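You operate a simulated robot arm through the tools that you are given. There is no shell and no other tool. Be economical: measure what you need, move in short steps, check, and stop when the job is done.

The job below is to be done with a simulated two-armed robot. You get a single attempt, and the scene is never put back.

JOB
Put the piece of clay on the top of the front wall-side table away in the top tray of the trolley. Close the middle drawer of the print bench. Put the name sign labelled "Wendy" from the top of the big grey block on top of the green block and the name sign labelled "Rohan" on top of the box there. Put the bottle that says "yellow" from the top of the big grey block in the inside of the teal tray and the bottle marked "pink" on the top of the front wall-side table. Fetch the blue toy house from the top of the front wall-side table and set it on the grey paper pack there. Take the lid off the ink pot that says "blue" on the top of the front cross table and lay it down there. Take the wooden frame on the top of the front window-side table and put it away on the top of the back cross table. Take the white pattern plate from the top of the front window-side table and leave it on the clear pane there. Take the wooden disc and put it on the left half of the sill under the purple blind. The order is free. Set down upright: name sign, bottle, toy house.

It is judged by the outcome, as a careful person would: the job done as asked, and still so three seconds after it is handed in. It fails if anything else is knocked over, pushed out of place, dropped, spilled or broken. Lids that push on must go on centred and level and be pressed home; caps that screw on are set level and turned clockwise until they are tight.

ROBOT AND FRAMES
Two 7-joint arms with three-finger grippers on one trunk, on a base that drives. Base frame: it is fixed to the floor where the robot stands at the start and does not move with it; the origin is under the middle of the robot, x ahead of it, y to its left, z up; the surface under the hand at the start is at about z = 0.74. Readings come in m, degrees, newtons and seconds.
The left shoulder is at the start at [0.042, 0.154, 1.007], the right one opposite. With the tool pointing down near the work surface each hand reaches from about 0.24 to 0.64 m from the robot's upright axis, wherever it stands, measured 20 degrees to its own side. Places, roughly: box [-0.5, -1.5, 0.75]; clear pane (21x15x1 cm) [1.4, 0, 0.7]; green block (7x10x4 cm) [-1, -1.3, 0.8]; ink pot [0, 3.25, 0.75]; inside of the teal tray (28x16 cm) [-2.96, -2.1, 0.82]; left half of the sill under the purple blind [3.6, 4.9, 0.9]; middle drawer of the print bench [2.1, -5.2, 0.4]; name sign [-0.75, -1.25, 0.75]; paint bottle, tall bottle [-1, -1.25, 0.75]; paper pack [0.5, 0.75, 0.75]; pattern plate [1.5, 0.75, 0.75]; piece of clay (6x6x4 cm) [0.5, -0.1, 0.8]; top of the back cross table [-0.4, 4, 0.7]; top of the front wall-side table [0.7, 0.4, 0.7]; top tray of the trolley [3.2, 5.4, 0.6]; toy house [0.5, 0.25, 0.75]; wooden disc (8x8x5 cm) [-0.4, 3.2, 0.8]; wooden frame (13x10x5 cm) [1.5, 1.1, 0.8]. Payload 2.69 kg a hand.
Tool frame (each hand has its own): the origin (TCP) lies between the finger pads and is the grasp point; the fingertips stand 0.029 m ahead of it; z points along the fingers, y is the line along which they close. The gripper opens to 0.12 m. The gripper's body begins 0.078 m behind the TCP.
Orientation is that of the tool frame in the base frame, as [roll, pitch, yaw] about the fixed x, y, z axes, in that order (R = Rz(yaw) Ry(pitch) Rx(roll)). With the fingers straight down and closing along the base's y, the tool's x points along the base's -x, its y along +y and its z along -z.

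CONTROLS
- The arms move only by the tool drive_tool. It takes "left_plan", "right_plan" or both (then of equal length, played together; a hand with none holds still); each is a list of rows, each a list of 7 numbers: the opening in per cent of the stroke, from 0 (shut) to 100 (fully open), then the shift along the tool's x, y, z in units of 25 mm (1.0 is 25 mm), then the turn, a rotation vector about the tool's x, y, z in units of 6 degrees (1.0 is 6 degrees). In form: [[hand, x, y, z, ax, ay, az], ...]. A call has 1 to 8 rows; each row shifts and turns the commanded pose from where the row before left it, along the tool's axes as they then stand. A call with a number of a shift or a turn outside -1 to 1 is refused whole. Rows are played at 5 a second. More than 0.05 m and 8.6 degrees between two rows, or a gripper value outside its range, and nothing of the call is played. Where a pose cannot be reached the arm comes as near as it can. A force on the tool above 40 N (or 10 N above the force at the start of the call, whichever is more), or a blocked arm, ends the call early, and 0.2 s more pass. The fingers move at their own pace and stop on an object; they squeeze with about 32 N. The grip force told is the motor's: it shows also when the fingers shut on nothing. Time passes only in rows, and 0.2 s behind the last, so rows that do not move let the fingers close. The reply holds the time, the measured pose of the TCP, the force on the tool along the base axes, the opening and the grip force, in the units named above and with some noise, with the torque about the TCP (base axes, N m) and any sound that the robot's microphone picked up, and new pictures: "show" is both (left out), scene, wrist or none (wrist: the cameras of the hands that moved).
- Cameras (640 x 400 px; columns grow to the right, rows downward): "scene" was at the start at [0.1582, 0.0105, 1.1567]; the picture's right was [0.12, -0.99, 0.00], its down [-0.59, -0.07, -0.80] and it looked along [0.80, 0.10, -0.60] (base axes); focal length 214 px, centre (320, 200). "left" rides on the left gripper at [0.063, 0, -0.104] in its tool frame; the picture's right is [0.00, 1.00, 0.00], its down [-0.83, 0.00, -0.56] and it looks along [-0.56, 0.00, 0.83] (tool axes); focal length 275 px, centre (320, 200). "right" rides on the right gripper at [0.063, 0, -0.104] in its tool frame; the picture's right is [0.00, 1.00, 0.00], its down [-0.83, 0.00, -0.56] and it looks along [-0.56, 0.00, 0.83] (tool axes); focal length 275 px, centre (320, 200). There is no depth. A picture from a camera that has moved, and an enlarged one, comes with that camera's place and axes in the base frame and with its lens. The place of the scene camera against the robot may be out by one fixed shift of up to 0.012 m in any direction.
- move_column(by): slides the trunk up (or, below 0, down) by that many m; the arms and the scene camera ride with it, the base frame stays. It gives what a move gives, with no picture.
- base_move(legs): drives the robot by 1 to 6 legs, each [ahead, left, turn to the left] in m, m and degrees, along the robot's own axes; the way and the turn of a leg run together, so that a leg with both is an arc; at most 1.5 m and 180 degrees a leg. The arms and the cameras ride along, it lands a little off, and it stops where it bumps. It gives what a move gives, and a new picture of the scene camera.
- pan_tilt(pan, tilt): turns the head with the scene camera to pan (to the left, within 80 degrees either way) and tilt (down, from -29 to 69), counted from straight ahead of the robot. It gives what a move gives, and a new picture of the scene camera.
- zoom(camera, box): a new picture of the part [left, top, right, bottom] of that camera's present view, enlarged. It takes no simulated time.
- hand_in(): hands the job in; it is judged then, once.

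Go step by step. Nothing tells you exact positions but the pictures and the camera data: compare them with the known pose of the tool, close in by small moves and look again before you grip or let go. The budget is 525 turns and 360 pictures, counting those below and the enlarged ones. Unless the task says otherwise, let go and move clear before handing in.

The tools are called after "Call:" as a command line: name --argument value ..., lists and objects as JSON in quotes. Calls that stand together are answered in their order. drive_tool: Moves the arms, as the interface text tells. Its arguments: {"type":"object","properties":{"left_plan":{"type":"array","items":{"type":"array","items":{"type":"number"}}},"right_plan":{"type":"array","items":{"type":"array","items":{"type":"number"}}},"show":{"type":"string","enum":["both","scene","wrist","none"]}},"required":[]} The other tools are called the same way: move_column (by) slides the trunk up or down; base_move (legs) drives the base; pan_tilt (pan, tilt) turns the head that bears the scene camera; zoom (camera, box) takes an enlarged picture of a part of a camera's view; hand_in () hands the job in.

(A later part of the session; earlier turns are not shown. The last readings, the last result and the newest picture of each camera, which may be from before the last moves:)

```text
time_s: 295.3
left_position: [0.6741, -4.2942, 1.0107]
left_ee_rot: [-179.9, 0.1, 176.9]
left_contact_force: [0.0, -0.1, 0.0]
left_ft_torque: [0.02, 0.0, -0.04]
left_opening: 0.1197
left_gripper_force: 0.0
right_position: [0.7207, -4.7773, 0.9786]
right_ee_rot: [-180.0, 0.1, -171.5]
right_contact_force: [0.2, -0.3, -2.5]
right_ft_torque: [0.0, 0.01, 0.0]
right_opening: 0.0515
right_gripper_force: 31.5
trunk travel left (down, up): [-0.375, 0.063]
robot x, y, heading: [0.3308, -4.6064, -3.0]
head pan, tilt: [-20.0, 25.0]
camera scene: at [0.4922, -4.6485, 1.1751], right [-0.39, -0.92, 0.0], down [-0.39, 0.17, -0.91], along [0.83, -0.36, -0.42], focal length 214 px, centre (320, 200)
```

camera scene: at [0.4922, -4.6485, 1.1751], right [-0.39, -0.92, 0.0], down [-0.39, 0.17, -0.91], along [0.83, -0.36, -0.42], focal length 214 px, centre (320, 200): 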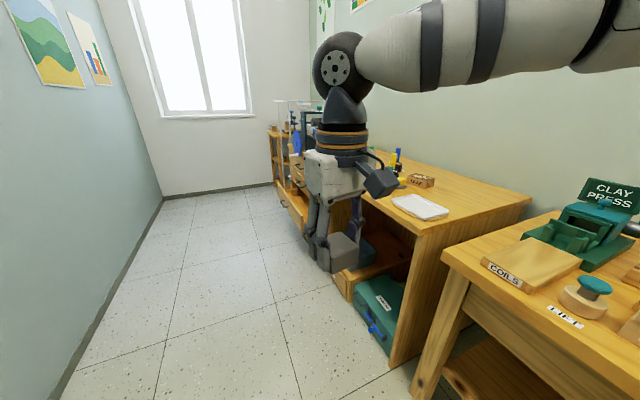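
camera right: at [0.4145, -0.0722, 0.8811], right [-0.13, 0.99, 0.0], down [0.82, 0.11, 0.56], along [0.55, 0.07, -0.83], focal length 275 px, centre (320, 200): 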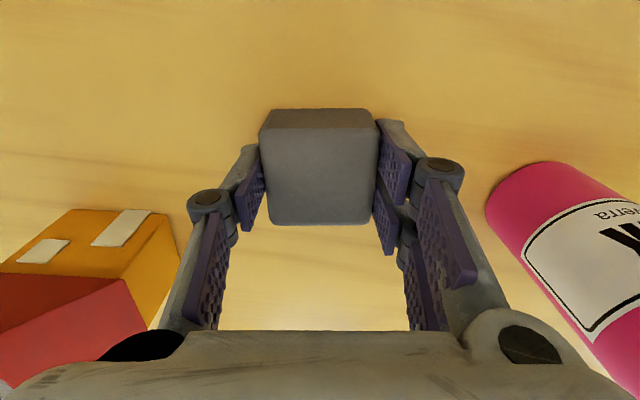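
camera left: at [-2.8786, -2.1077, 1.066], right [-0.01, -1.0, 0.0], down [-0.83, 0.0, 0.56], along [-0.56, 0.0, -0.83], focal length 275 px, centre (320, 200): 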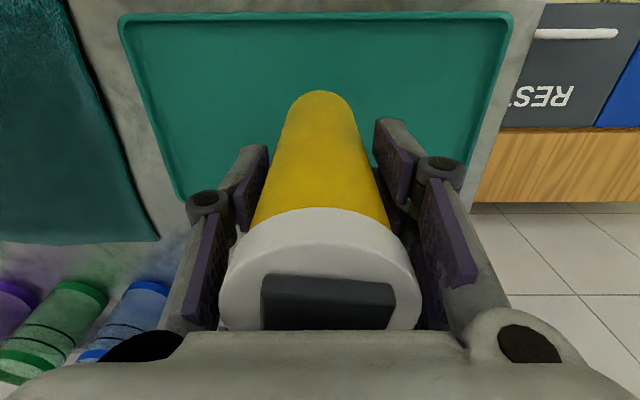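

Call:
base_move --legs '[[0, 0.15, 3], [1.3, 0, 0]]'

Call:
pan_tilt --pan -65 --tilt 35

```text
time_s: 303.3
left_position: [1.9807, -4.1562, 1.0114]
left_ee_rot: [-180.0, 0.0, 178.3]
left_contact_force: [-0.8, 0.0, -0.4]
left_ft_torque: [0.01, 0.01, 0.01]
left_opening: 0.1199
left_gripper_force: 0.1
right_position: [2.0396, -4.6373, 0.9781]
right_ee_rot: [180.0, 0.1, -169.9]
right_contact_force: [-0.6, -0.2, -2.5]
right_ft_torque: [-0.02, 0.02, -0.02]
right_opening: 0.0516
right_gripper_force: 31.6
trunk travel left (down, up): [-0.375, 0.063]
robot x, y, heading: [1.6522, -4.4809, -1.7]
head pan, tilt: [-20.0, 25.0]
camera scene: at [1.8074, -4.5151, 1.175], right [-0.37, -0.93, 0.0], down [-0.39, 0.16, -0.91], along [0.84, -0.34, -0.42], focal length 214 px, centre (320, 200)
```

scene: 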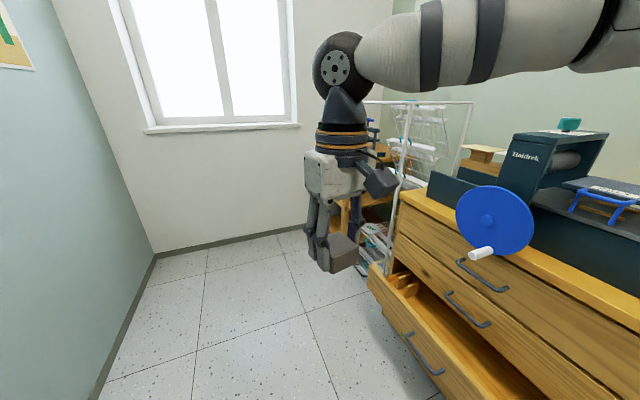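

```text
time_s: 304.4
left_position: [1.9812, -4.1569, 1.0106]
left_ee_rot: [-180.0, 0.1, 178.3]
left_contact_force: [0.0, -0.1, -0.8]
left_ft_torque: [0.0, -0.03, 0.0]
left_opening: 0.1201
left_gripper_force: 0.1
right_position: [2.0398, -4.6382, 0.9779]
right_ee_rot: [179.9, 0.1, -169.9]
right_contact_force: [-0.6, -0.6, -2.0]
right_ft_torque: [-0.03, 0.0, 0.02]
right_opening: 0.0516
right_gripper_force: 31.7
trunk travel left (down, up): [-0.375, 0.063]
robot x, y, heading: [1.6475, -4.4776, -1.8]
head pan, tilt: [-65.0, 35.0]
camera scene: at [1.7564, -4.5618, 1.1593], right [-0.92, -0.4, 0.0], down [-0.23, 0.53, -0.82], along [0.32, -0.75, -0.57], focal length 214 px, centre (320, 200)
```

scene: 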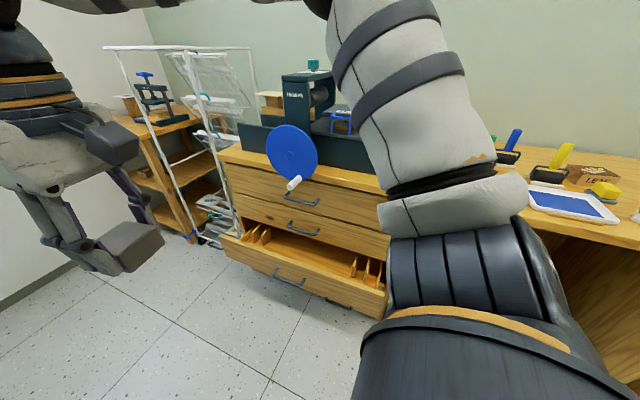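

The pulled-out drawer front spans about x 1.71–2.46 at y≈-5.05. I'll turn to face it and look square on.

Call:
base_move --legs '[[0.28, 0, 0], [0, 0, -88]]'

Call:
pan_tilt --pan 0 --tilt 45

```text
time_s: 310.2
left_position: [2.2576, -4.8169, 1.0113]
left_ee_rot: [180.0, -0.1, 88.7]
left_contact_force: [0.2, -0.2, 0.1]
left_ft_torque: [-0.01, 0.03, -0.01]
left_opening: 0.12
left_gripper_force: 0.0
right_position: [1.7765, -4.8765, 0.9783]
right_ee_rot: [180.0, 0.1, 100.3]
right_contact_force: [-0.3, -0.7, -0.3]
right_ft_torque: [0.01, 0.02, 0.03]
right_opening: 0.0517
right_gripper_force: 31.8
trunk travel left (down, up): [-0.375, 0.063]
robot x, y, heading: [1.932, -4.4881, -91.5]
head pan, tilt: [-65.0, 35.0]
camera scene: at [1.8594, -4.5868, 1.1593], right [-0.4, 0.92, 0.0], down [0.53, 0.23, -0.82], along [-0.75, -0.33, -0.57], focal length 214 px, centre (320, 200)
```

scene: 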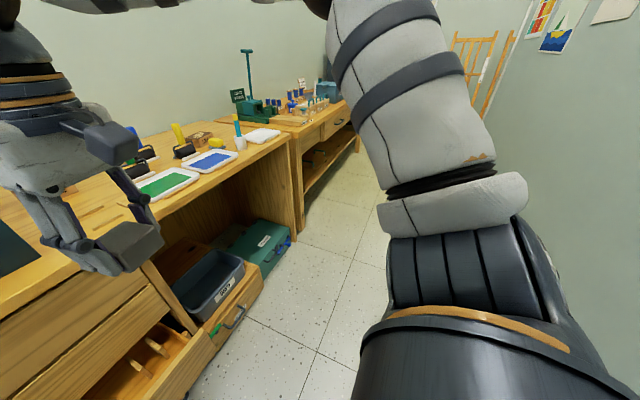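

```text
time_s: 311.5
left_position: [2.2571, -4.8157, 1.0112]
left_ee_rot: [-180.0, 0.0, 88.6]
left_contact_force: [-0.1, -0.5, 0.3]
left_ft_torque: [0.0, -0.03, 0.02]
left_opening: 0.12
left_gripper_force: 0.1
right_position: [1.7769, -4.8766, 0.9782]
right_ee_rot: [180.0, 0.2, 100.3]
right_contact_force: [0.3, 0.2, -2.1]
right_ft_torque: [-0.01, -0.01, -0.02]
right_opening: 0.0516
right_gripper_force: 32.1
trunk travel left (down, up): [-0.375, 0.063]
robot x, y, heading: [1.9322, -4.4836, -91.7]
head pan, tilt: [0.0, 45.0]
camera scene: at [1.938, -4.6329, 1.1445], right [-1.0, 0.03, 0.0], down [0.02, 0.71, -0.71], along [-0.02, -0.71, -0.71], focal length 214 px, centre (320, 200)
```

scene: 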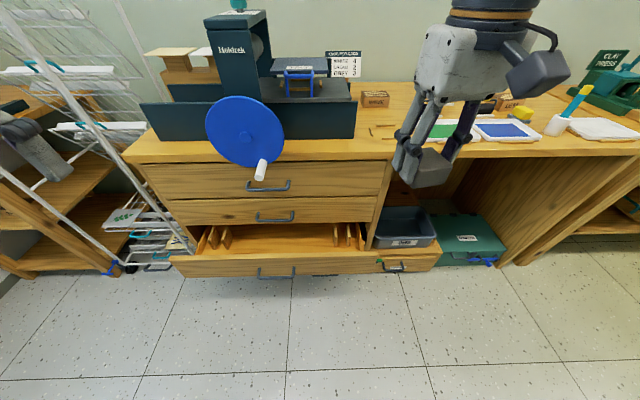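

The open drawer front is at y≈-4.99, z≈0.45, with the handle at x≈2.09. I'll lower the trunk, close the left fingers, and tilt them forward to push beside the handle.

Call:
move_column --by -0.375

Call:
drive_tool --left_plan '[[0, 1, -0.4, 0, 0, -1, 0], [0, 1, -0.4, 0, 0, -1, 0], [0, 1, -0.4, 0, 0, -1, 0], [0, 0, -0.4, 0, 0, -1, 0], [0, 0, -0.4, 0, 0, -1, 0], [0, 0, 0, 0, 0, -1, 0], [0, 0, 0, 0, 0, -1, 0], [0, 0, 0, 0, 0, -1, 0]]' --show "none"

Call:
drive_tool --left_plan '[[0, 0, 0, 0, 0, -1, 0], [0, 0, 0, 0, 0, -1, 0], [0, 0, 0, 0, 0, -1, 0]]' --show "both"

```text
time_s: 315.1
left_position: [2.2553, -4.8769, 0.535]
left_ee_rot: [180.0, -22.4, 88.7]
left_contact_force: [-0.2, 0.7, 0.2]
left_ft_torque: [0.02, -0.02, 0.01]
left_opening: 0.1201
left_gripper_force: 0.0
right_position: [1.7756, -4.878, 0.6042]
right_ee_rot: [180.0, 0.2, 100.3]
right_contact_force: [-0.3, -0.5, -1.8]
right_ft_torque: [0.0, -0.01, -0.02]
right_opening: 0.0518
right_gripper_force: 32.1
trunk travel left (down, up): [0.0, 0.438]
robot x, y, heading: [1.9299, -4.4893, -91.4]
head pan, tilt: [0.0, 45.0]
```

```text
time_s: 316.9
left_position: [2.229, -4.8491, 0.6031]
left_ee_rot: [-179.8, 25.6, 88.6]
left_contact_force: [0.9, 0.6, 0.1]
left_ft_torque: [0.0, -0.01, -0.01]
left_opening: 0.0
left_gripper_force: 28.3
left hand out of reach, approached as far as the arm can: row 5, 6, 7, 8
right_position: [1.777, -4.8778, 0.6037]
right_ee_rot: [180.0, 0.1, 100.4]
right_contact_force: [-0.4, -0.8, -1.6]
right_ft_torque: [0.01, 0.0, -0.01]
right_opening: 0.0516
right_gripper_force: 31.9
trunk travel left (down, up): [0.0, 0.438]
robot x, y, heading: [1.9347, -4.4847, -91.5]
head pan, tilt: [0.0, 45.0]
```

```text
time_s: 317.8
left_position: [2.2548, -4.8784, 0.6457]
left_ee_rot: [180.0, 43.5, 88.6]
left_contact_force: [0.1, -0.6, -0.3]
left_ft_torque: [0.02, -0.01, 0.04]
left_opening: 0.0001
left_gripper_force: 28.4
left hand out of reach, approached as far as the arm can: row 1, 2, 3
right_position: [1.7763, -4.877, 0.6033]
right_ee_rot: [-180.0, 0.1, 100.3]
right_contact_force: [-0.1, 0.3, -2.3]
right_ft_torque: [0.03, -0.02, 0.01]
right_opening: 0.0517
right_gripper_force: 31.8
trunk travel left (down, up): [0.0, 0.438]
robot x, y, heading: [1.9345, -4.4838, -91.6]
head pan, tilt: [0.0, 45.0]
camera scene: at [1.9351, -4.7527, 0.7524], right [-1.0, 0.03, 0.0], down [0.02, 0.71, -0.71], along [-0.02, -0.71, -0.71], focal length 214 px, centre (320, 200)
camera left: at [2.258, -4.7604, 0.6771], right [1.0, -0.03, 0.0], down [-0.01, -0.22, 0.98], along [-0.03, -0.98, -0.22], focal length 275 px, centre (320, 200)
```

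scene: 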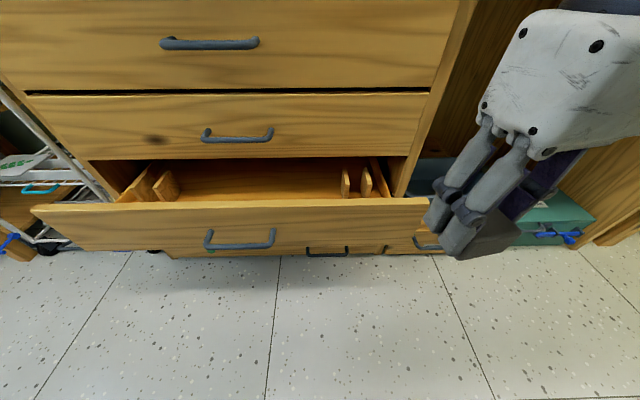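
left: 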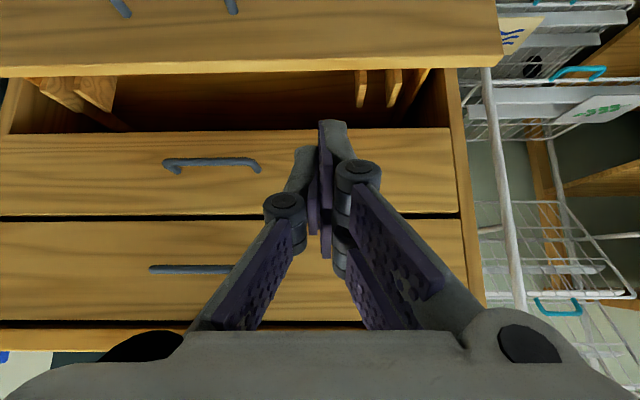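

The open front's top edge is at about (y -5.05, z 0.445) and the closed plane at y≈-5.19. I'll lower the left fingertips to z≈0.38 in front of it, left of the handle.

Call:
drive_tool --left_plan '[[0, 0.85, 0.4, 0.89, 0, 0, 0], [0, 0.85, 0.4, 0.89, 0, 0, 0], [0, 0.85, 0.4, 0.89, 0, 0, 0], [0, 0.85, 0.4, 0.89, 0, 0, 0]]' --show "wrist"

```text
time_s: 318.8
left_position: [2.3221, -4.9007, 0.5486]
left_ee_rot: [-179.9, 43.5, 88.6]
left_contact_force: [0.2, 0.2, -0.8]
left_ft_torque: [0.01, 0.01, -0.02]
left_opening: 0.0
left_gripper_force: 28.0
left hand out of reach, approached as far as the arm can: row 1, 2, 3, 4
right_position: [1.7764, -4.8774, 0.6043]
right_ee_rot: [180.0, 0.1, 100.3]
right_contact_force: [0.2, -0.5, -2.6]
right_ft_torque: [0.0, 0.01, 0.0]
right_opening: 0.0517
right_gripper_force: 32.0
trunk travel left (down, up): [0.0, 0.438]
robot x, y, heading: [1.9321, -4.4903, -91.7]
head pan, tilt: [0.0, 45.0]
camera left: at [2.3254, -4.7821, 0.5795], right [1.0, -0.03, 0.0], down [-0.01, -0.22, 0.98], along [-0.03, -0.98, -0.22], focal length 275 px, centre (320, 200)
```

left: 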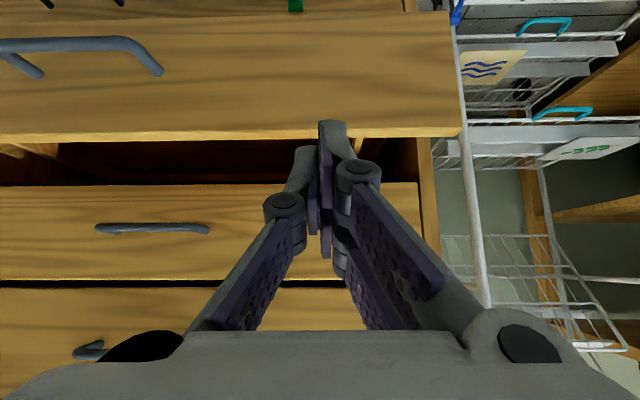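

Call:
drive_tool --left_plan '[[0, 0.85, -0.4, 0.89, 0, 0, 0], [0, 0.85, -0.4, 0.89, 0, 0, 0], [0, 0.85, -0.4, 0.89, 0, 0, 0], [0, 0.85, -0.4, 0.89, 0, 0, 0], [0, 0.85, -0.4, 0.89, 0, 0, 0], [0, 0.85, -0.4, 0.89, 0, 0, 0]]' --show "both"

```text
time_s: 320.1
left_position: [2.2937, -4.9238, 0.3664]
left_ee_rot: [-179.9, 43.5, 88.7]
left_contact_force: [0.0, 0.7, 0.4]
left_ft_torque: [-0.04, 0.04, 0.02]
left_opening: 0.0
left_gripper_force: 28.9
left hand out of reach, approached as far as the arm can: row 1, 2, 3, 4
right_position: [1.7764, -4.8767, 0.6038]
right_ee_rot: [180.0, 0.2, 100.4]
right_contact_force: [0.2, 0.2, -1.9]
right_ft_torque: [0.03, -0.02, 0.02]
right_opening: 0.0516
right_gripper_force: 32.7
trunk travel left (down, up): [0.0, 0.438]
robot x, y, heading: [1.9327, -4.4877, -91.4]
head pan, tilt: [0.0, 45.0]
camera scene: at [1.9351, -4.7527, 0.7524], right [-1.0, 0.03, 0.0], down [0.02, 0.71, -0.71], along [-0.02, -0.71, -0.71], focal length 214 px, centre (320, 200)
camera left: at [2.297, -4.8059, 0.3982], right [1.0, -0.03, 0.0], down [-0.01, -0.22, 0.98], along [-0.03, -0.98, -0.22], focal length 275 px, centre (320, 200)
```

scene: 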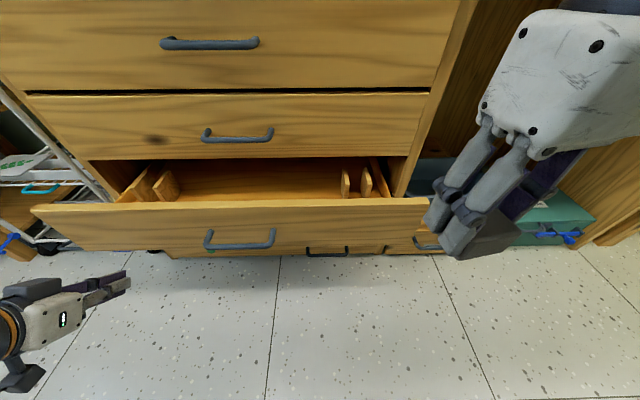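
left: 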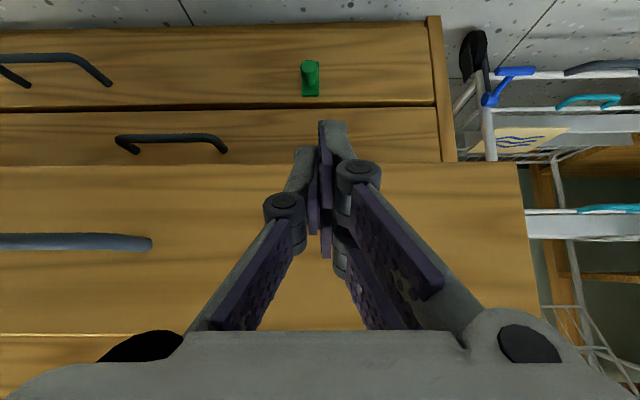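

The open drawer is the third of five, so it is the middle one. I'll raise the tip slightly and push forward.

Call:
drive_tool --left_plan '[[0, -0.83, 0, -0.87, 0, 0, 0], [0, -0.87, 0, 0.83, 0, 0, 0], [0, -0.87, 0, 0.83, 0, 0, 0], [0, -0.87, 0, 0.83, 0, 0, 0], [0, -0.87, 0, 0.83, 0, 0, 0], [0, -0.87, 0, 0.83, 0, 0, 0]]' --show "scene"

```text
time_s: 321.6
left_position: [2.2955, -5.0785, 0.394]
left_ee_rot: [180.0, 43.6, 88.6]
left_contact_force: [0.3, -0.5, 0.4]
left_ft_torque: [-0.05, 0.02, 0.0]
left_opening: 0.0001
left_gripper_force: 28.0
left hand out of reach, approached as far as the arm can: row 1
right_position: [1.7759, -4.8771, 0.6036]
right_ee_rot: [180.0, 0.3, 100.2]
right_contact_force: [0.1, 0.8, -1.6]
right_ft_torque: [0.0, 0.04, 0.01]
right_opening: 0.0514
right_gripper_force: 31.6
trunk travel left (down, up): [0.0, 0.438]
robot x, y, heading: [1.9313, -4.4907, -91.5]
head pan, tilt: [0.0, 45.0]
camera scene: at [1.9351, -4.7528, 0.7524], right [-1.0, 0.03, 0.0], down [0.02, 0.71, -0.71], along [-0.02, -0.71, -0.71], focal length 214 px, centre (320, 200)
```

scene: 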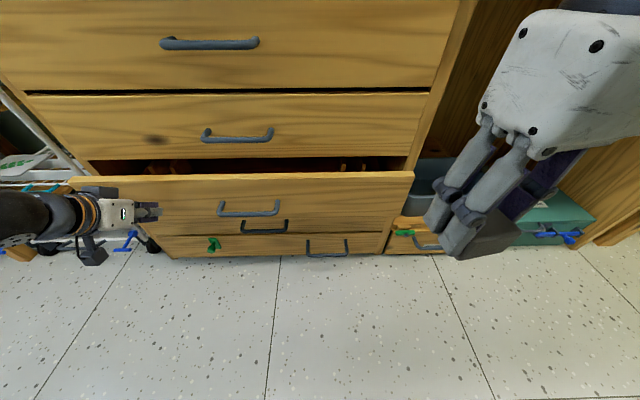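

The drawer slides in. I'll keep pushing until resistance.

Call:
drive_tool --left_plan '[[0, -0.87, 0, 0.83, 0, 0, 0], [0, -0.6, 0, 0.57, 0, 0, 0], [0, -0.3, 0, 0.28, 0, 0, 0], [0, 0, 0, 0, 0, 0, 0]]' --show "scene"

```text
time_s: 322.6
left_position: [2.2919, -5.1381, 0.3946]
left_ee_rot: [-180.0, 43.7, 88.6]
left_contact_force: [-0.1, 0.8, -1.5]
left_ft_torque: [0.0, -0.02, 0.01]
left_opening: 0.0002
left_gripper_force: 28.7
right_position: [1.7769, -4.8769, 0.6045]
right_ee_rot: [-180.0, 0.1, 100.3]
right_contact_force: [-0.8, 0.5, -1.7]
right_ft_torque: [0.0, 0.01, 0.0]
right_opening: 0.0518
right_gripper_force: 31.9
trunk travel left (down, up): [0.0, 0.438]
robot x, y, heading: [1.9349, -4.4906, -91.3]
head pan, tilt: [0.0, 45.0]
camera scene: at [1.9351, -4.7527, 0.7524], right [-1.0, 0.03, 0.0], down [0.02, 0.71, -0.71], along [-0.02, -0.71, -0.71], focal length 214 px, centre (320, 200)
```

scene: 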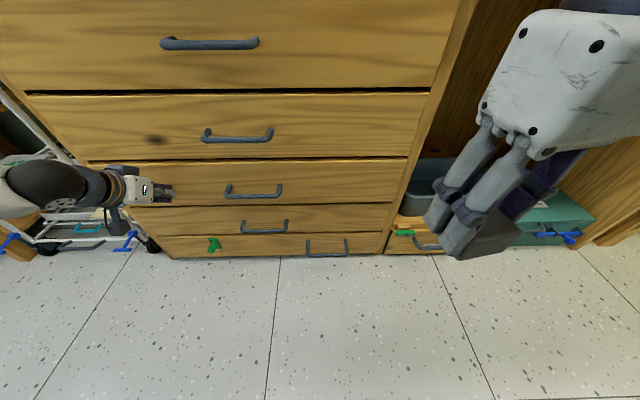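

Call:
drive_tool --left_plan '[[0, -0.29, 0, 0.28, 0, 0, 0], [0, -0.2, 0, 0.19, 0, 0, 0], [0, -0.2, 0, 0.19, 0, 0, 0], [0, 0, 0, 0, 0, 0, 0]]' --show "none"

Call:
zoom --camera "scene" --box '[80, 80, 440, 270]'

```text
time_s: 323.0
left_position: [2.2922, -5.1432, 0.3937]
left_ee_rot: [-179.8, 43.1, 88.8]
left_contact_force: [-2.3, 16.6, 8.6]
left_ft_torque: [-0.22, 0.02, 0.03]
left_opening: 0.0
left_gripper_force: 28.8
right_position: [1.7777, -4.8768, 0.6039]
right_ee_rot: [180.0, 0.1, 100.4]
right_contact_force: [-0.8, 0.6, -0.9]
right_ft_torque: [0.02, 0.0, -0.01]
right_opening: 0.0516
right_gripper_force: 31.9
trunk travel left (down, up): [0.0, 0.438]
robot x, y, heading: [1.9377, -4.4837, -91.4]
head pan, tilt: [0.0, 45.0]
stopped in row 2 (left hand): the force on the tool passed its limit at 52 N (the readings are from after the stop); the commanded pose is now the measured one
```

```text
1.78 times, centred on (260, 175) of scene
camera zoom: at [1.9354, -4.7512, 0.7528], right [-1.0, 0.02, 0.0], down [0.02, 0.71, -0.71], along [-0.02, -0.71, -0.71], focal length 381 px, centre (427, 244)
```

zoom: 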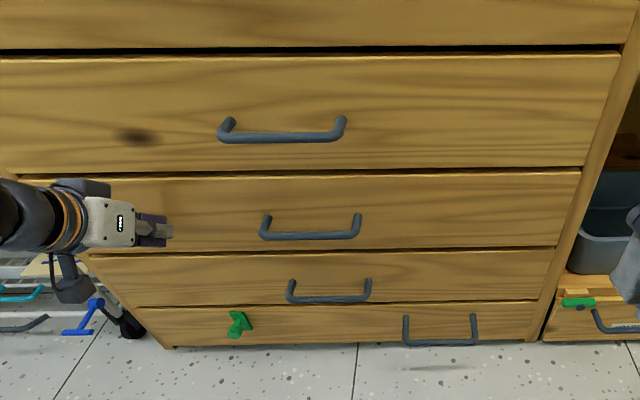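

The middle drawer is closed flush. I'll retract the hand, restore it upright, and raise the trunk.

Call:
drive_tool --left_plan '[[0, 0.87, 0, -0.83, 0, 0, 0], [0, 0.87, 0, -0.83, 0, 0, 0], [0, 0.87, 0, -0.83, 0, 0, 0], [0, 0.87, 0, -0.83, 0, 0, 0], [0, 0.87, 0, -0.83, 0, 0, 0], [0, 0.87, 0, -0.83, 0, 0, 0], [0, 0.87, 0, -0.83, 0, 0, 0]]' --show "none"

Call:
base_move --legs '[[-0.08, 0, 0]]'

Call:
drive_tool --left_plan '[[50, 0, 0, -1, 0, 1, 0], [50, 0, 0, -1, 0, 1, 0], [50, 0, 0, -1, 0, 1, 0], [50, 0, 0, -1, 0, 1, 0], [50, 0, 0, -1, 0, 1, 0], [50, 0, 0, -1, 0, 1, 0], [50, 0, 0, -1, 0, 1, 0], [50, 0, 0, 0, 0, 0.2, 0]]' --show "none"

Call:
move_column --by 0.375

```text
time_s: 324.6
left_position: [2.2977, -4.9313, 0.3944]
left_ee_rot: [179.9, 43.1, 88.8]
left_contact_force: [-0.1, -0.5, 0.3]
left_ft_torque: [0.01, 0.01, 0.01]
left_opening: 0.0
left_gripper_force: 28.6
right_position: [1.7769, -4.8779, 0.6044]
right_ee_rot: [-180.0, 0.1, 100.4]
right_contact_force: [0.1, 0.3, -1.0]
right_ft_torque: [0.0, -0.01, -0.01]
right_opening: 0.0516
right_gripper_force: 32.5
trunk travel left (down, up): [0.0, 0.438]
robot x, y, heading: [1.9356, -4.4876, -91.5]
head pan, tilt: [0.0, 45.0]
```

```text
time_s: 325.6
left_position: [2.2988, -4.8528, 0.394]
left_ee_rot: [-179.9, 43.1, 88.7]
left_contact_force: [0.1, 0.1, 0.6]
left_ft_torque: [0.04, 0.04, -0.03]
left_opening: 0.0
left_gripper_force: 29.0
right_position: [1.7773, -4.7985, 0.6036]
right_ee_rot: [180.0, 0.1, 100.3]
right_contact_force: [-0.7, 0.6, -0.6]
right_ft_torque: [0.02, -0.01, 0.03]
right_opening: 0.0515
right_gripper_force: 32.2
trunk travel left (down, up): [0.0, 0.438]
robot x, y, heading: [1.9362, -4.4039, -91.6]
head pan, tilt: [0.0, 45.0]
camera scene: at [1.937, -4.6738, 0.7524], right [-1.0, 0.03, 0.0], down [0.02, 0.71, -0.71], along [-0.02, -0.71, -0.71], focal length 214 px, centre (320, 200)
```

scene: 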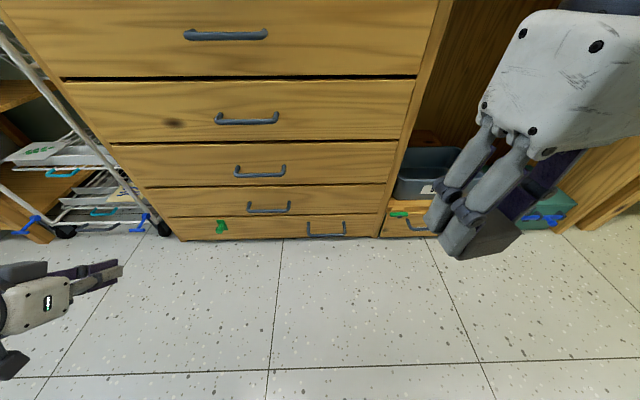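

```text
time_s: 327.4
left_position: [2.3035, -4.7839, 0.5482]
left_ee_rot: [-179.8, -0.2, 88.7]
left_contact_force: [0.7, 0.4, 0.4]
left_ft_torque: [-0.01, 0.0, 0.01]
left_opening: 0.0601
left_gripper_force: 0.0
left hand out of reach, approached as far as the arm can: row 1
right_position: [1.7778, -4.7986, 0.6038]
right_ee_rot: [-180.0, 0.2, 100.3]
right_contact_force: [0.9, 0.3, -1.6]
right_ft_torque: [0.01, 0.01, -0.01]
right_opening: 0.0515
right_gripper_force: 32.0
trunk travel left (down, up): [0.0, 0.438]
robot x, y, heading: [1.9361, -4.4127, -91.6]
head pan, tilt: [0.0, 45.0]
```

```text
time_s: 331.0
left_position: [2.3027, -4.784, 0.9235]
left_ee_rot: [-179.9, -0.2, 88.7]
left_contact_force: [0.9, 0.7, 0.2]
left_ft_torque: [0.0, -0.04, 0.02]
left_opening: 0.0602
left_gripper_force: 0.1
right_position: [1.7783, -4.7985, 0.9779]
right_ee_rot: [180.0, 0.2, 100.2]
right_contact_force: [0.7, 0.2, -1.9]
right_ft_torque: [0.02, 0.0, 0.01]
right_opening: 0.0518
right_gripper_force: 31.4
trunk travel left (down, up): [-0.375, 0.063]
robot x, y, heading: [1.935, -4.4079, -91.4]
head pan, tilt: [0.0, 45.0]
```

Call:
drive_tool --left_plan '[[100, 0, 0, -1, 0, 0, 0], [100, 0, 0, -1, 0, 0, 0], [100, 0, 0, -1, 0, 0, 0], [100, 0, 0, -0.5, 0, 0, 0]]' --show "none"

Call:
base_move --legs '[[0, 0, -88.5], [1.5, 0, 0], [1.3, 0, 0]]'

```text
time_s: 332.0
left_position: [2.3051, -4.7847, 1.0101]
left_ee_rot: [180.0, -0.1, 88.6]
left_contact_force: [-0.3, -0.5, 0.0]
left_ft_torque: [-0.02, 0.01, 0.0]
left_opening: 0.1198
left_gripper_force: 0.0
right_position: [1.7785, -4.7988, 0.9787]
right_ee_rot: [-180.0, 0.0, 100.3]
right_contact_force: [0.1, 0.7, -1.8]
right_ft_torque: [-0.01, -0.04, 0.0]
right_opening: 0.0516
right_gripper_force: 32.2
trunk travel left (down, up): [-0.375, 0.063]
robot x, y, heading: [1.9397, -4.406, -91.3]
head pan, tilt: [0.0, 45.0]
```

```text
time_s: 349.3
left_position: [-1.2169, -4.7328, 1.0094]
left_ee_rot: [-179.9, -0.1, -0.5]
left_contact_force: [-0.4, 0.5, -0.6]
left_ft_torque: [0.0, 0.03, 0.02]
left_opening: 0.1201
left_gripper_force: 0.1
right_position: [-1.2363, -4.2047, 0.9785]
right_ee_rot: [180.0, 0.1, 11.0]
right_contact_force: [-0.3, 0.4, -1.8]
right_ft_torque: [-0.03, -0.01, 0.0]
right_opening: 0.0515
right_gripper_force: 32.1
trunk travel left (down, up): [-0.375, 0.063]
robot x, y, heading: [-0.8398, -4.3575, 179.4]
head pan, tilt: [0.0, 45.0]
camera scene: at [-0.9814, -4.3569, 1.1445], right [0.01, 1.0, 0.0], down [0.71, -0.01, -0.71], along [-0.71, 0.01, -0.71], focal length 214 px, centre (320, 200)
```

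scene: 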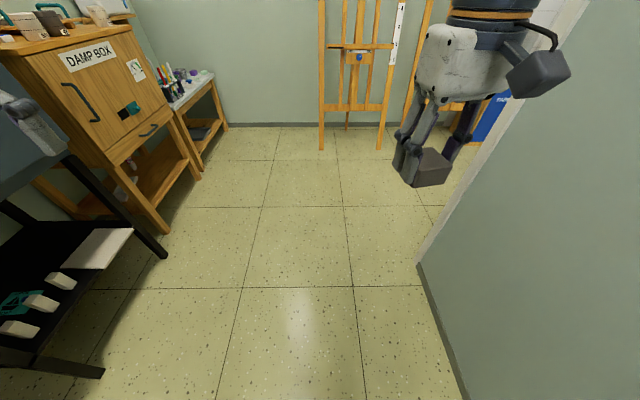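

Call:
base_move --legs '[[1.35, 0, 0], [0, 0, -89.5], [1.0, 0, 0], [1.0, 0, 0], [0, 0, -90]]'

```text
time_s: 373.4
left_position: [-1.8067, -1.9795, 1.0101]
left_ee_rot: [-179.8, -0.1, 179.9]
left_contact_force: [0.1, 0.5, 0.6]
left_ft_torque: [0.02, -0.03, -0.01]
left_opening: 0.1199
left_gripper_force: 0.0
right_position: [-1.7821, -2.5059, 0.9782]
right_ee_rot: [180.0, 0.1, -168.6]
right_contact_force: [-0.1, -0.4, -2.2]
right_ft_torque: [0.0, 0.01, 0.02]
right_opening: 0.0513
right_gripper_force: 31.4
trunk travel left (down, up): [-0.375, 0.063]
robot x, y, heading: [-2.1733, -2.357, -0.3]
head pan, tilt: [0.0, 45.0]
camera scene: at [-2.0219, -2.3572, 1.1445], right [-0.01, -1.0, 0.0], down [-0.71, 0.0, -0.71], along [0.71, 0.0, -0.71], focal length 214 px, centre (320, 200)
```

scene: 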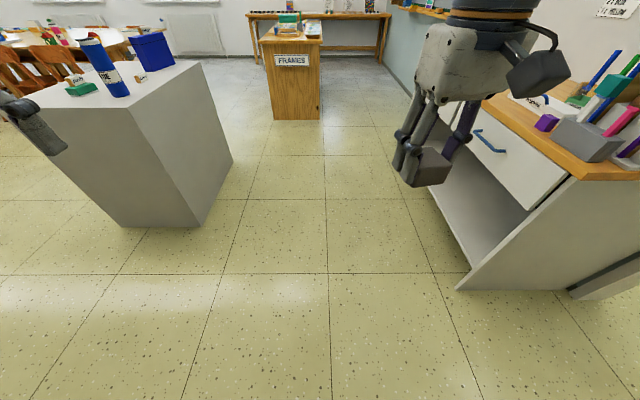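

Call:
base_move --legs '[[1.1, 0, 0], [1.02, 0, 0], [0, 1.25, 0], [1.3, 0, 0], [1.2, 0, 0]]'

Call:
pan_tilt --pan 50 --tilt 30

```text
time_s: 404.6
left_position: [2.7127, -0.6601, 1.0098]
left_ee_rot: [-179.9, -0.1, -177.7]
left_contact_force: [0.3, -0.3, -1.1]
left_ft_torque: [0.0, 0.02, 0.02]
left_opening: 0.1199
left_gripper_force: 0.0
right_position: [2.7605, -1.1848, 0.9783]
right_ee_rot: [-179.9, 0.0, -166.1]
right_contact_force: [-0.5, -0.7, -2.4]
right_ft_torque: [-0.01, 0.0, -0.03]
right_opening: 0.0518
right_gripper_force: 31.8
trunk travel left (down, up): [-0.375, 0.063]
robot x, y, heading: [2.3606, -1.0517, 2.2]
head pan, tilt: [0.0, 45.0]
camera scene: at [2.5138, -1.0465, 1.1444], right [0.04, -1.0, 0.0], down [-0.71, -0.03, -0.71], along [0.71, 0.03, -0.71], focal length 214 px, centre (320, 200)
```

scene: 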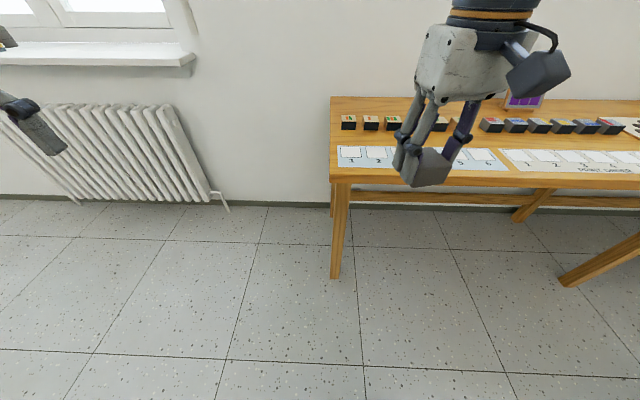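

```text
time_s: 405.8
left_position: [2.7131, -0.6589, 1.0085]
left_ee_rot: [-179.8, 0.0, -177.7]
left_contact_force: [0.8, -0.6, -0.2]
left_ft_torque: [-0.02, -0.03, -0.03]
left_opening: 0.1201
left_gripper_force: 0.1
right_position: [2.7592, -1.1847, 0.9785]
right_ee_rot: [-180.0, 0.0, -166.1]
right_contact_force: [-0.1, -0.9, -2.1]
right_ft_torque: [-0.01, 0.02, 0.03]
right_opening: 0.0511
right_gripper_force: 32.0
trunk travel left (down, up): [-0.375, 0.063]
robot x, y, heading: [2.3613, -1.0521, 2.0]
head pan, tilt: [50.0, 30.0]
camera scene: at [2.488, -0.9782, 1.1671], right [0.79, -0.61, 0.0], down [-0.31, -0.39, -0.87], along [0.53, 0.68, -0.5], focal length 214 px, centre (320, 200)
```

scene: 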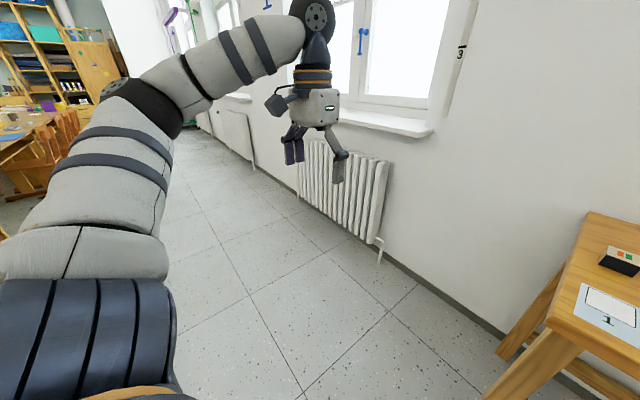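

Call:
base_move --legs '[[0, 0, 88], [0.75, 0, 0]]'

Call:
pan_tilt --pan 40 --tilt 30

```text
time_s: 413.6
left_position: [1.9675, 0.0621, 1.0108]
left_ee_rot: [-179.9, 0.0, -88.9]
left_contact_force: [0.7, 0.3, 0.1]
left_ft_torque: [0.01, -0.01, 0.01]
left_opening: 0.1197
left_gripper_force: 0.1
right_position: [2.4929, 0.0974, 0.9787]
right_ee_rot: [-180.0, 0.0, -77.4]
right_contact_force: [-0.7, 0.0, -1.4]
right_ft_torque: [-0.01, 0.01, 0.0]
right_opening: 0.0516
right_gripper_force: 31.8
trunk travel left (down, up): [-0.375, 0.063]
robot x, y, heading: [2.354, -0.3006, 91.0]
head pan, tilt: [50.0, 30.0]
camera scene: at [2.2887, -0.1783, 1.1671], right [0.63, 0.78, 0.0], down [0.39, -0.32, -0.87], along [-0.67, 0.55, -0.5], focal length 214 px, centre (320, 200)
```

scene: 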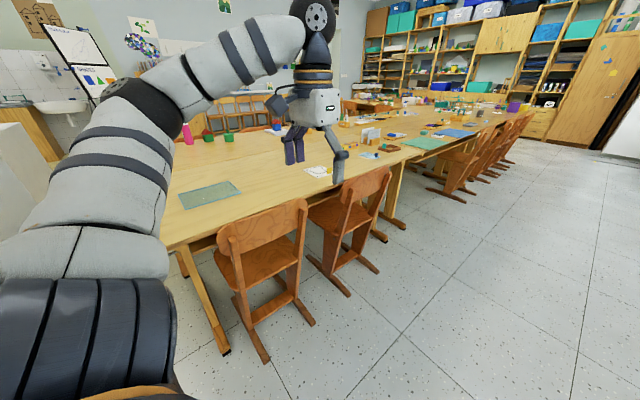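

```text
time_s: 414.3
left_position: [1.9671, 0.0626, 1.0093]
left_ee_rot: [-179.9, -0.2, -89.0]
left_contact_force: [0.1, -0.4, -0.2]
left_ft_torque: [0.0, -0.01, 0.01]
left_opening: 0.12
left_gripper_force: 0.2
right_position: [2.4942, 0.0962, 0.9789]
right_ee_rot: [180.0, 0.1, -77.4]
right_contact_force: [0.5, 0.6, -1.7]
right_ft_torque: [-0.01, 0.01, 0.03]
right_opening: 0.0515
right_gripper_force: 32.2
trunk travel left (down, up): [-0.375, 0.063]
robot x, y, heading: [2.3524, -0.3005, 91.0]
head pan, tilt: [40.0, 30.0]
camera scene: at [2.2996, -0.1673, 1.1671], right [0.76, 0.66, 0.0], down [0.33, -0.38, -0.87], along [-0.57, 0.65, -0.5], focal length 214 px, centre (320, 200)
```

scene: 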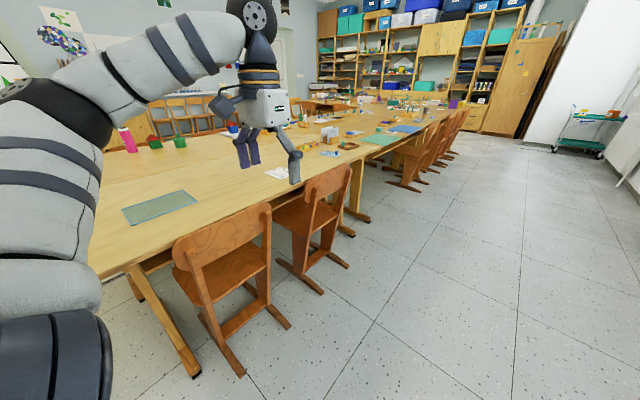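

Call:
zoom --camera "scene" --box '[240, 100, 470, 240]'

```text
2.78 times, centred on (355, 170) of scene
camera zoom: at [2.2996, -0.1673, 1.1671], right [0.76, 0.66, 0.0], down [0.33, -0.38, -0.87], along [-0.57, 0.65, -0.5], focal length 597 px, centre (223, 284)
```

zoom: 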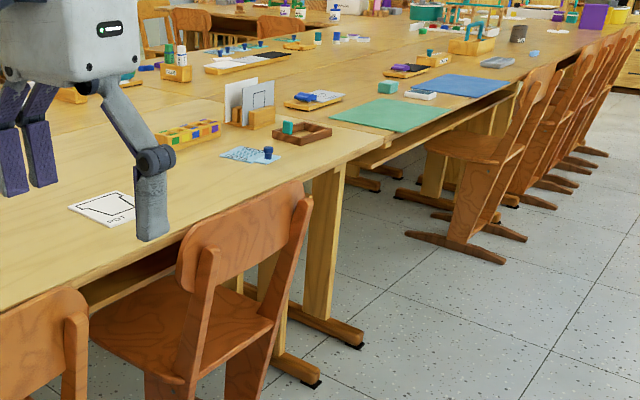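

The flat "POT" plate is at about (1.48,0.45) and the wooden frame at about (1.5,1.04). A holder with more plates stands near (1.27,1.1). I'll drive up for a closer look.

Call:
base_move --legs '[[0.75, 0.0, -1]]'

Call:
pan_tilt --pan 70 --tilt 30

Call:
zoom --camera "scene" --box '[240, 100, 560, 300]'

```text
time_s: 418.4
left_position: [1.963, 0.813, 1.0085]
left_ee_rot: [-179.8, 0.0, -89.5]
left_contact_force: [0.4, 1.1, 0.1]
left_ft_torque: [0.02, 0.04, -0.03]
left_opening: 0.12
left_gripper_force: 0.1
right_position: [2.4881, 0.8432, 0.9785]
right_ee_rot: [180.0, 0.1, -78.0]
right_contact_force: [0.8, 0.3, -1.2]
right_ft_torque: [-0.01, 0.0, -0.03]
right_opening: 0.0516
right_gripper_force: 32.1
trunk travel left (down, up): [-0.375, 0.063]
robot x, y, heading: [2.3409, 0.4469, 90.4]
head pan, tilt: [40.0, 30.0]
camera scene: at [2.2927, 0.5808, 1.1671], right [0.76, 0.65, 0.0], down [0.32, -0.38, -0.87], along [-0.56, 0.66, -0.5], focal length 214 px, centre (320, 200)
```

scene: 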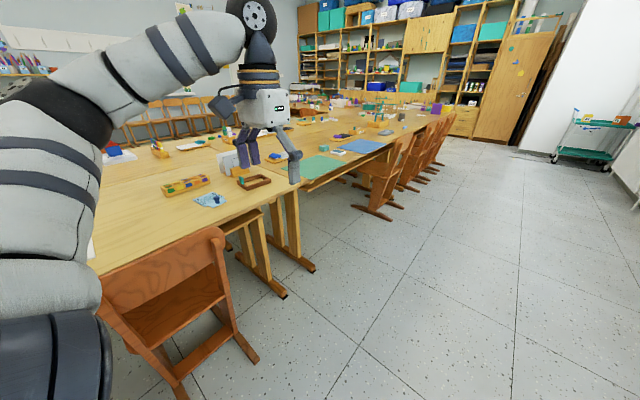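

```text
time_s: 419.3
left_position: [1.962, 0.8129, 1.0101]
left_ee_rot: [-180.0, 0.0, -89.5]
left_contact_force: [1.2, 0.4, -0.1]
left_ft_torque: [0.0, 0.0, -0.01]
left_opening: 0.1201
left_gripper_force: 0.1
right_position: [2.4894, 0.8431, 0.9791]
right_ee_rot: [180.0, 0.1, -77.9]
right_contact_force: [-0.6, 0.5, -2.2]
right_ft_torque: [0.0, 0.01, 0.02]
right_opening: 0.0516
right_gripper_force: 32.1
trunk travel left (down, up): [-0.375, 0.063]
robot x, y, heading: [2.3443, 0.4458, 90.2]
head pan, tilt: [70.0, 30.0]
camera scene: at [2.2661, 0.542, 1.1671], right [0.34, 0.94, 0.0], down [0.47, -0.17, -0.87], along [-0.82, 0.29, -0.5], focal length 214 px, centre (320, 200)
```

scene: 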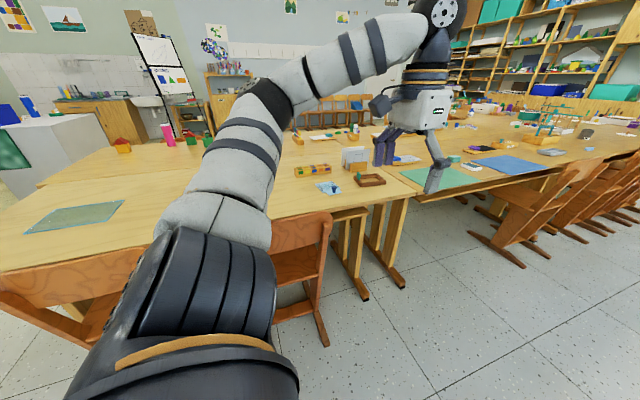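

```text
2.00 times, centred on (400, 200) of scene
camera zoom: at [2.2661, 0.542, 1.1671], right [0.34, 0.94, 0.0], down [0.47, -0.17, -0.87], along [-0.82, 0.29, -0.5], focal length 429 px, centre (160, 200)
```

zoom: 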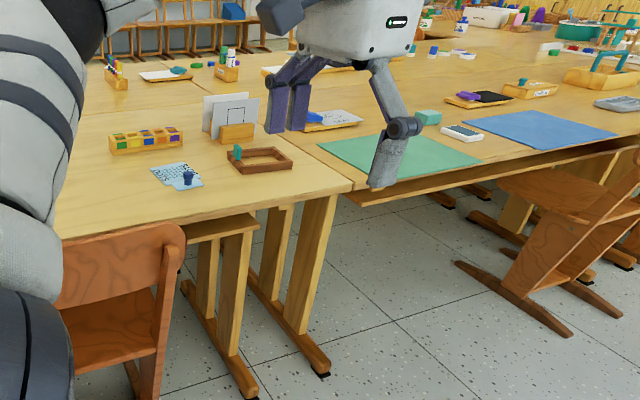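

The white plate with a knob is the POT one, around (1.48,0.45), and the frame with a green knob is at (1.5,1.04). There are no chairs beyond y≈0.65, so I'll stand there facing the table.

Call:
base_move --legs '[[0.43, 0, 0], [0, 0, 90], [0.3, 0, 0]]'

Call:
pan_tilt --pan 10 --tilt 45

```text
time_s: 427.4
left_position: [1.6661, 0.5016, 1.0102]
left_ee_rot: [-179.9, -0.1, -1.0]
left_contact_force: [0.1, 0.2, -0.1]
left_ft_torque: [0.0, -0.01, 0.01]
left_opening: 0.1199
left_gripper_force: 0.0
right_position: [1.6494, 1.0278, 0.9784]
right_ee_rot: [-180.0, 0.1, 10.5]
right_contact_force: [-1.7, 0.1, -1.4]
right_ft_torque: [-0.01, -0.03, 0.0]
right_opening: 0.0516
right_gripper_force: 32.6
trunk travel left (down, up): [-0.375, 0.063]
robot x, y, heading: [2.0454, 0.8732, 178.8]
head pan, tilt: [70.0, 30.0]
camera scene: at [1.9524, 0.7901, 1.167], right [-0.93, 0.36, 0.0], down [0.18, 0.47, -0.87], along [-0.31, -0.81, -0.5], focal length 214 px, centre (320, 200)
```

scene: 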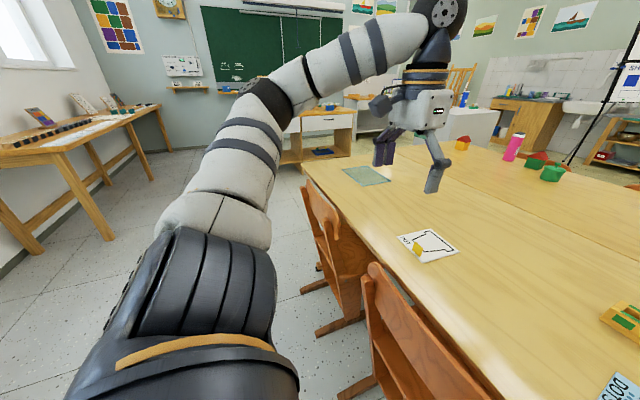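

```text
time_s: 428.7
left_position: [1.667, 0.5013, 1.01]
left_ee_rot: [-179.9, -0.1, -1.0]
left_contact_force: [-0.1, 0.7, 0.2]
left_ft_torque: [0.01, -0.01, 0.01]
left_opening: 0.1198
left_gripper_force: 0.1
right_position: [1.6505, 1.0287, 0.9795]
right_ee_rot: [180.0, 0.2, 10.5]
right_contact_force: [-0.2, 0.2, -2.5]
right_ft_torque: [0.0, -0.02, 0.04]
right_opening: 0.0515
right_gripper_force: 32.6
trunk travel left (down, up): [-0.375, 0.063]
robot x, y, heading: [2.0447, 0.874, 179.1]
head pan, tilt: [10.0, 45.0]
camera scene: at [1.9052, 0.8618, 1.1445], right [-0.15, 0.99, 0.0], down [0.7, 0.11, -0.71], along [-0.7, -0.11, -0.71], focal length 214 px, centre (320, 200)
```

scene: 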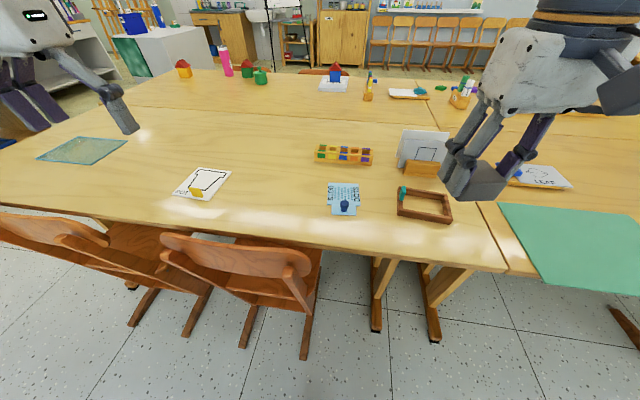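

The plate's yellow knob is at about (1.54,0.473). I'll bring the left hand above it for a wrist look.

Call:
drive_tool --left_plan '[[100, -0.8, 0.2, 1, 0, 0, 0], [100, -0.8, 0.2, 1, 0, 0, 0], [100, -0.6, 0.2, 1, 0, 0, 0], [100, 0, 0.2, 1, 0, 0, 0], [100, 0, 0, 1, 0, 0, 0]]' --show "wrist"

Call:
zoom --camera "scene" --box '[160, 140, 260, 220]'

```text
time_s: 429.9
left_position: [1.6127, 0.4832, 0.8816]
left_ee_rot: [-179.9, -0.1, -1.1]
left_contact_force: [0.4, 0.1, 0.0]
left_ft_torque: [0.01, -0.01, -0.02]
left_opening: 0.12
left_gripper_force: 0.1
right_position: [1.6502, 1.0294, 0.9783]
right_ee_rot: [-180.0, 0.2, 10.6]
right_contact_force: [-0.3, 0.2, -2.2]
right_ft_torque: [-0.02, 0.03, -0.04]
right_opening: 0.0515
right_gripper_force: 32.1
trunk travel left (down, up): [-0.375, 0.063]
robot x, y, heading: [2.0426, 0.8723, 178.7]
head pan, tilt: [10.0, 45.0]
camera left: at [1.6751, 0.4819, 0.9858], right [-0.02, -1.0, 0.0], down [-0.83, 0.02, 0.55], along [-0.55, 0.01, -0.83], focal length 275 px, centre (320, 200)
```

left: 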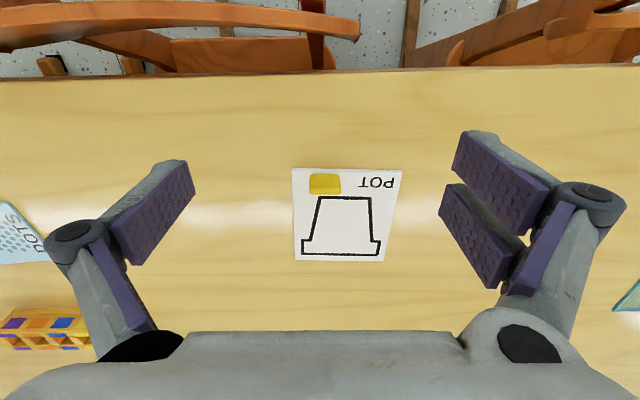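

```text
5.00 times, centred on (210, 180) of scene
camera zoom: at [1.9051, 0.8618, 1.1445], right [-0.15, 0.99, 0.0], down [0.7, 0.11, -0.71], along [-0.7, -0.11, -0.71], focal length 1072 px, centre (870, 300)
```

zoom: 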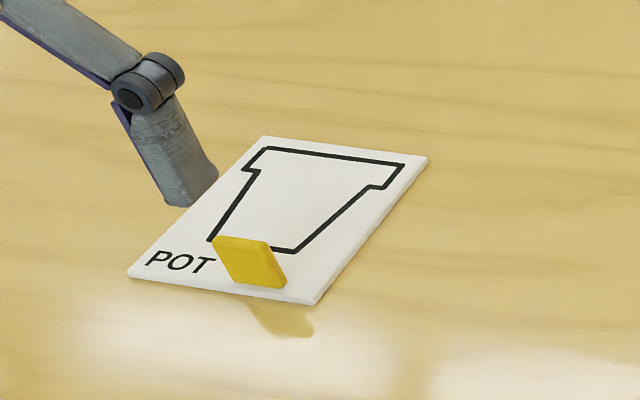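

The plate carries a thin upright yellow tab. I'll grip it across its thin (x) direction, so I'll rotate the hand 90° above it.

Call:
drive_tool --left_plan '[[100, -0.9, 0.1, 0, 0, 0, -1], [100, -0.9, 0.1, 0, 0, 0, -1], [100, 0, 0, 0, 0, 0, -1], [100, 0, 0, 0, 0, 0, -1], [100, 0, 0, 0, 0, 0, -1], [100, 0, 0, 0, 0, 0, -1], [100, 0, 0, 0, 0, 0, -1], [100, 0, 0, 0, 0, 0, -1]]' --show "none"

Call:
drive_tool --left_plan '[[60, 0, 0, 0, 0, 0, -1], [60, 0, 0, 0, 0, 0, -1], [60, 0, 0, 0, 0, 0, -1], [60, 0, 0, 0, 0, 0, -1], [60, 0, 0, 0, 0, 0, -1], [60, 0, 0, 0, 0, 0, -1], [60, 0, 0, 0, 0, 0, -1]]' --show "wrist"

```text
time_s: 431.7
left_position: [1.5663, 0.4762, 0.8849]
left_ee_rot: [180.0, -0.2, 47.1]
left_contact_force: [-0.1, -0.7, 0.6]
left_ft_torque: [0.0, 0.01, 0.02]
left_opening: 0.1202
left_gripper_force: 0.0
right_position: [1.6517, 1.0282, 0.9785]
right_ee_rot: [-180.0, 0.2, 10.5]
right_contact_force: [0.3, 0.0, -0.8]
right_ft_torque: [0.0, 0.01, 0.01]
right_opening: 0.0516
right_gripper_force: 32.6
trunk travel left (down, up): [-0.375, 0.063]
robot x, y, heading: [2.0407, 0.8745, 179.0]
head pan, tilt: [10.0, 45.0]
```

```text
time_s: 433.3
left_position: [1.5643, 0.4777, 0.8853]
left_ee_rot: [179.9, -0.2, 89.1]
left_contact_force: [1.3, -0.1, 0.1]
left_ft_torque: [0.0, 0.01, -0.01]
left_opening: 0.0722
left_gripper_force: 0.0
right_position: [1.6511, 1.029, 0.9784]
right_ee_rot: [-180.0, 0.2, 10.6]
right_contact_force: [0.4, -0.2, -2.0]
right_ft_torque: [0.02, 0.0, 0.0]
right_opening: 0.0515
right_gripper_force: 32.1
trunk travel left (down, up): [-0.375, 0.063]
robot x, y, heading: [2.042, 0.8719, 179.0]
head pan, tilt: [10.0, 45.0]
camera left: at [1.5667, 0.5405, 0.9891], right [1.0, -0.02, 0.0], down [-0.02, -0.83, 0.55], along [-0.01, -0.55, -0.83], focal length 275 px, centre (320, 200)
```

left: 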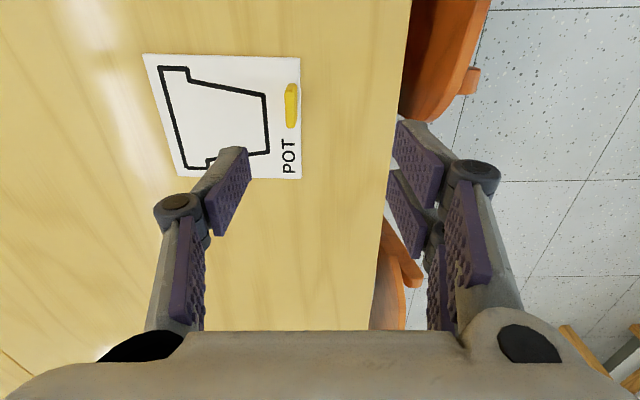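

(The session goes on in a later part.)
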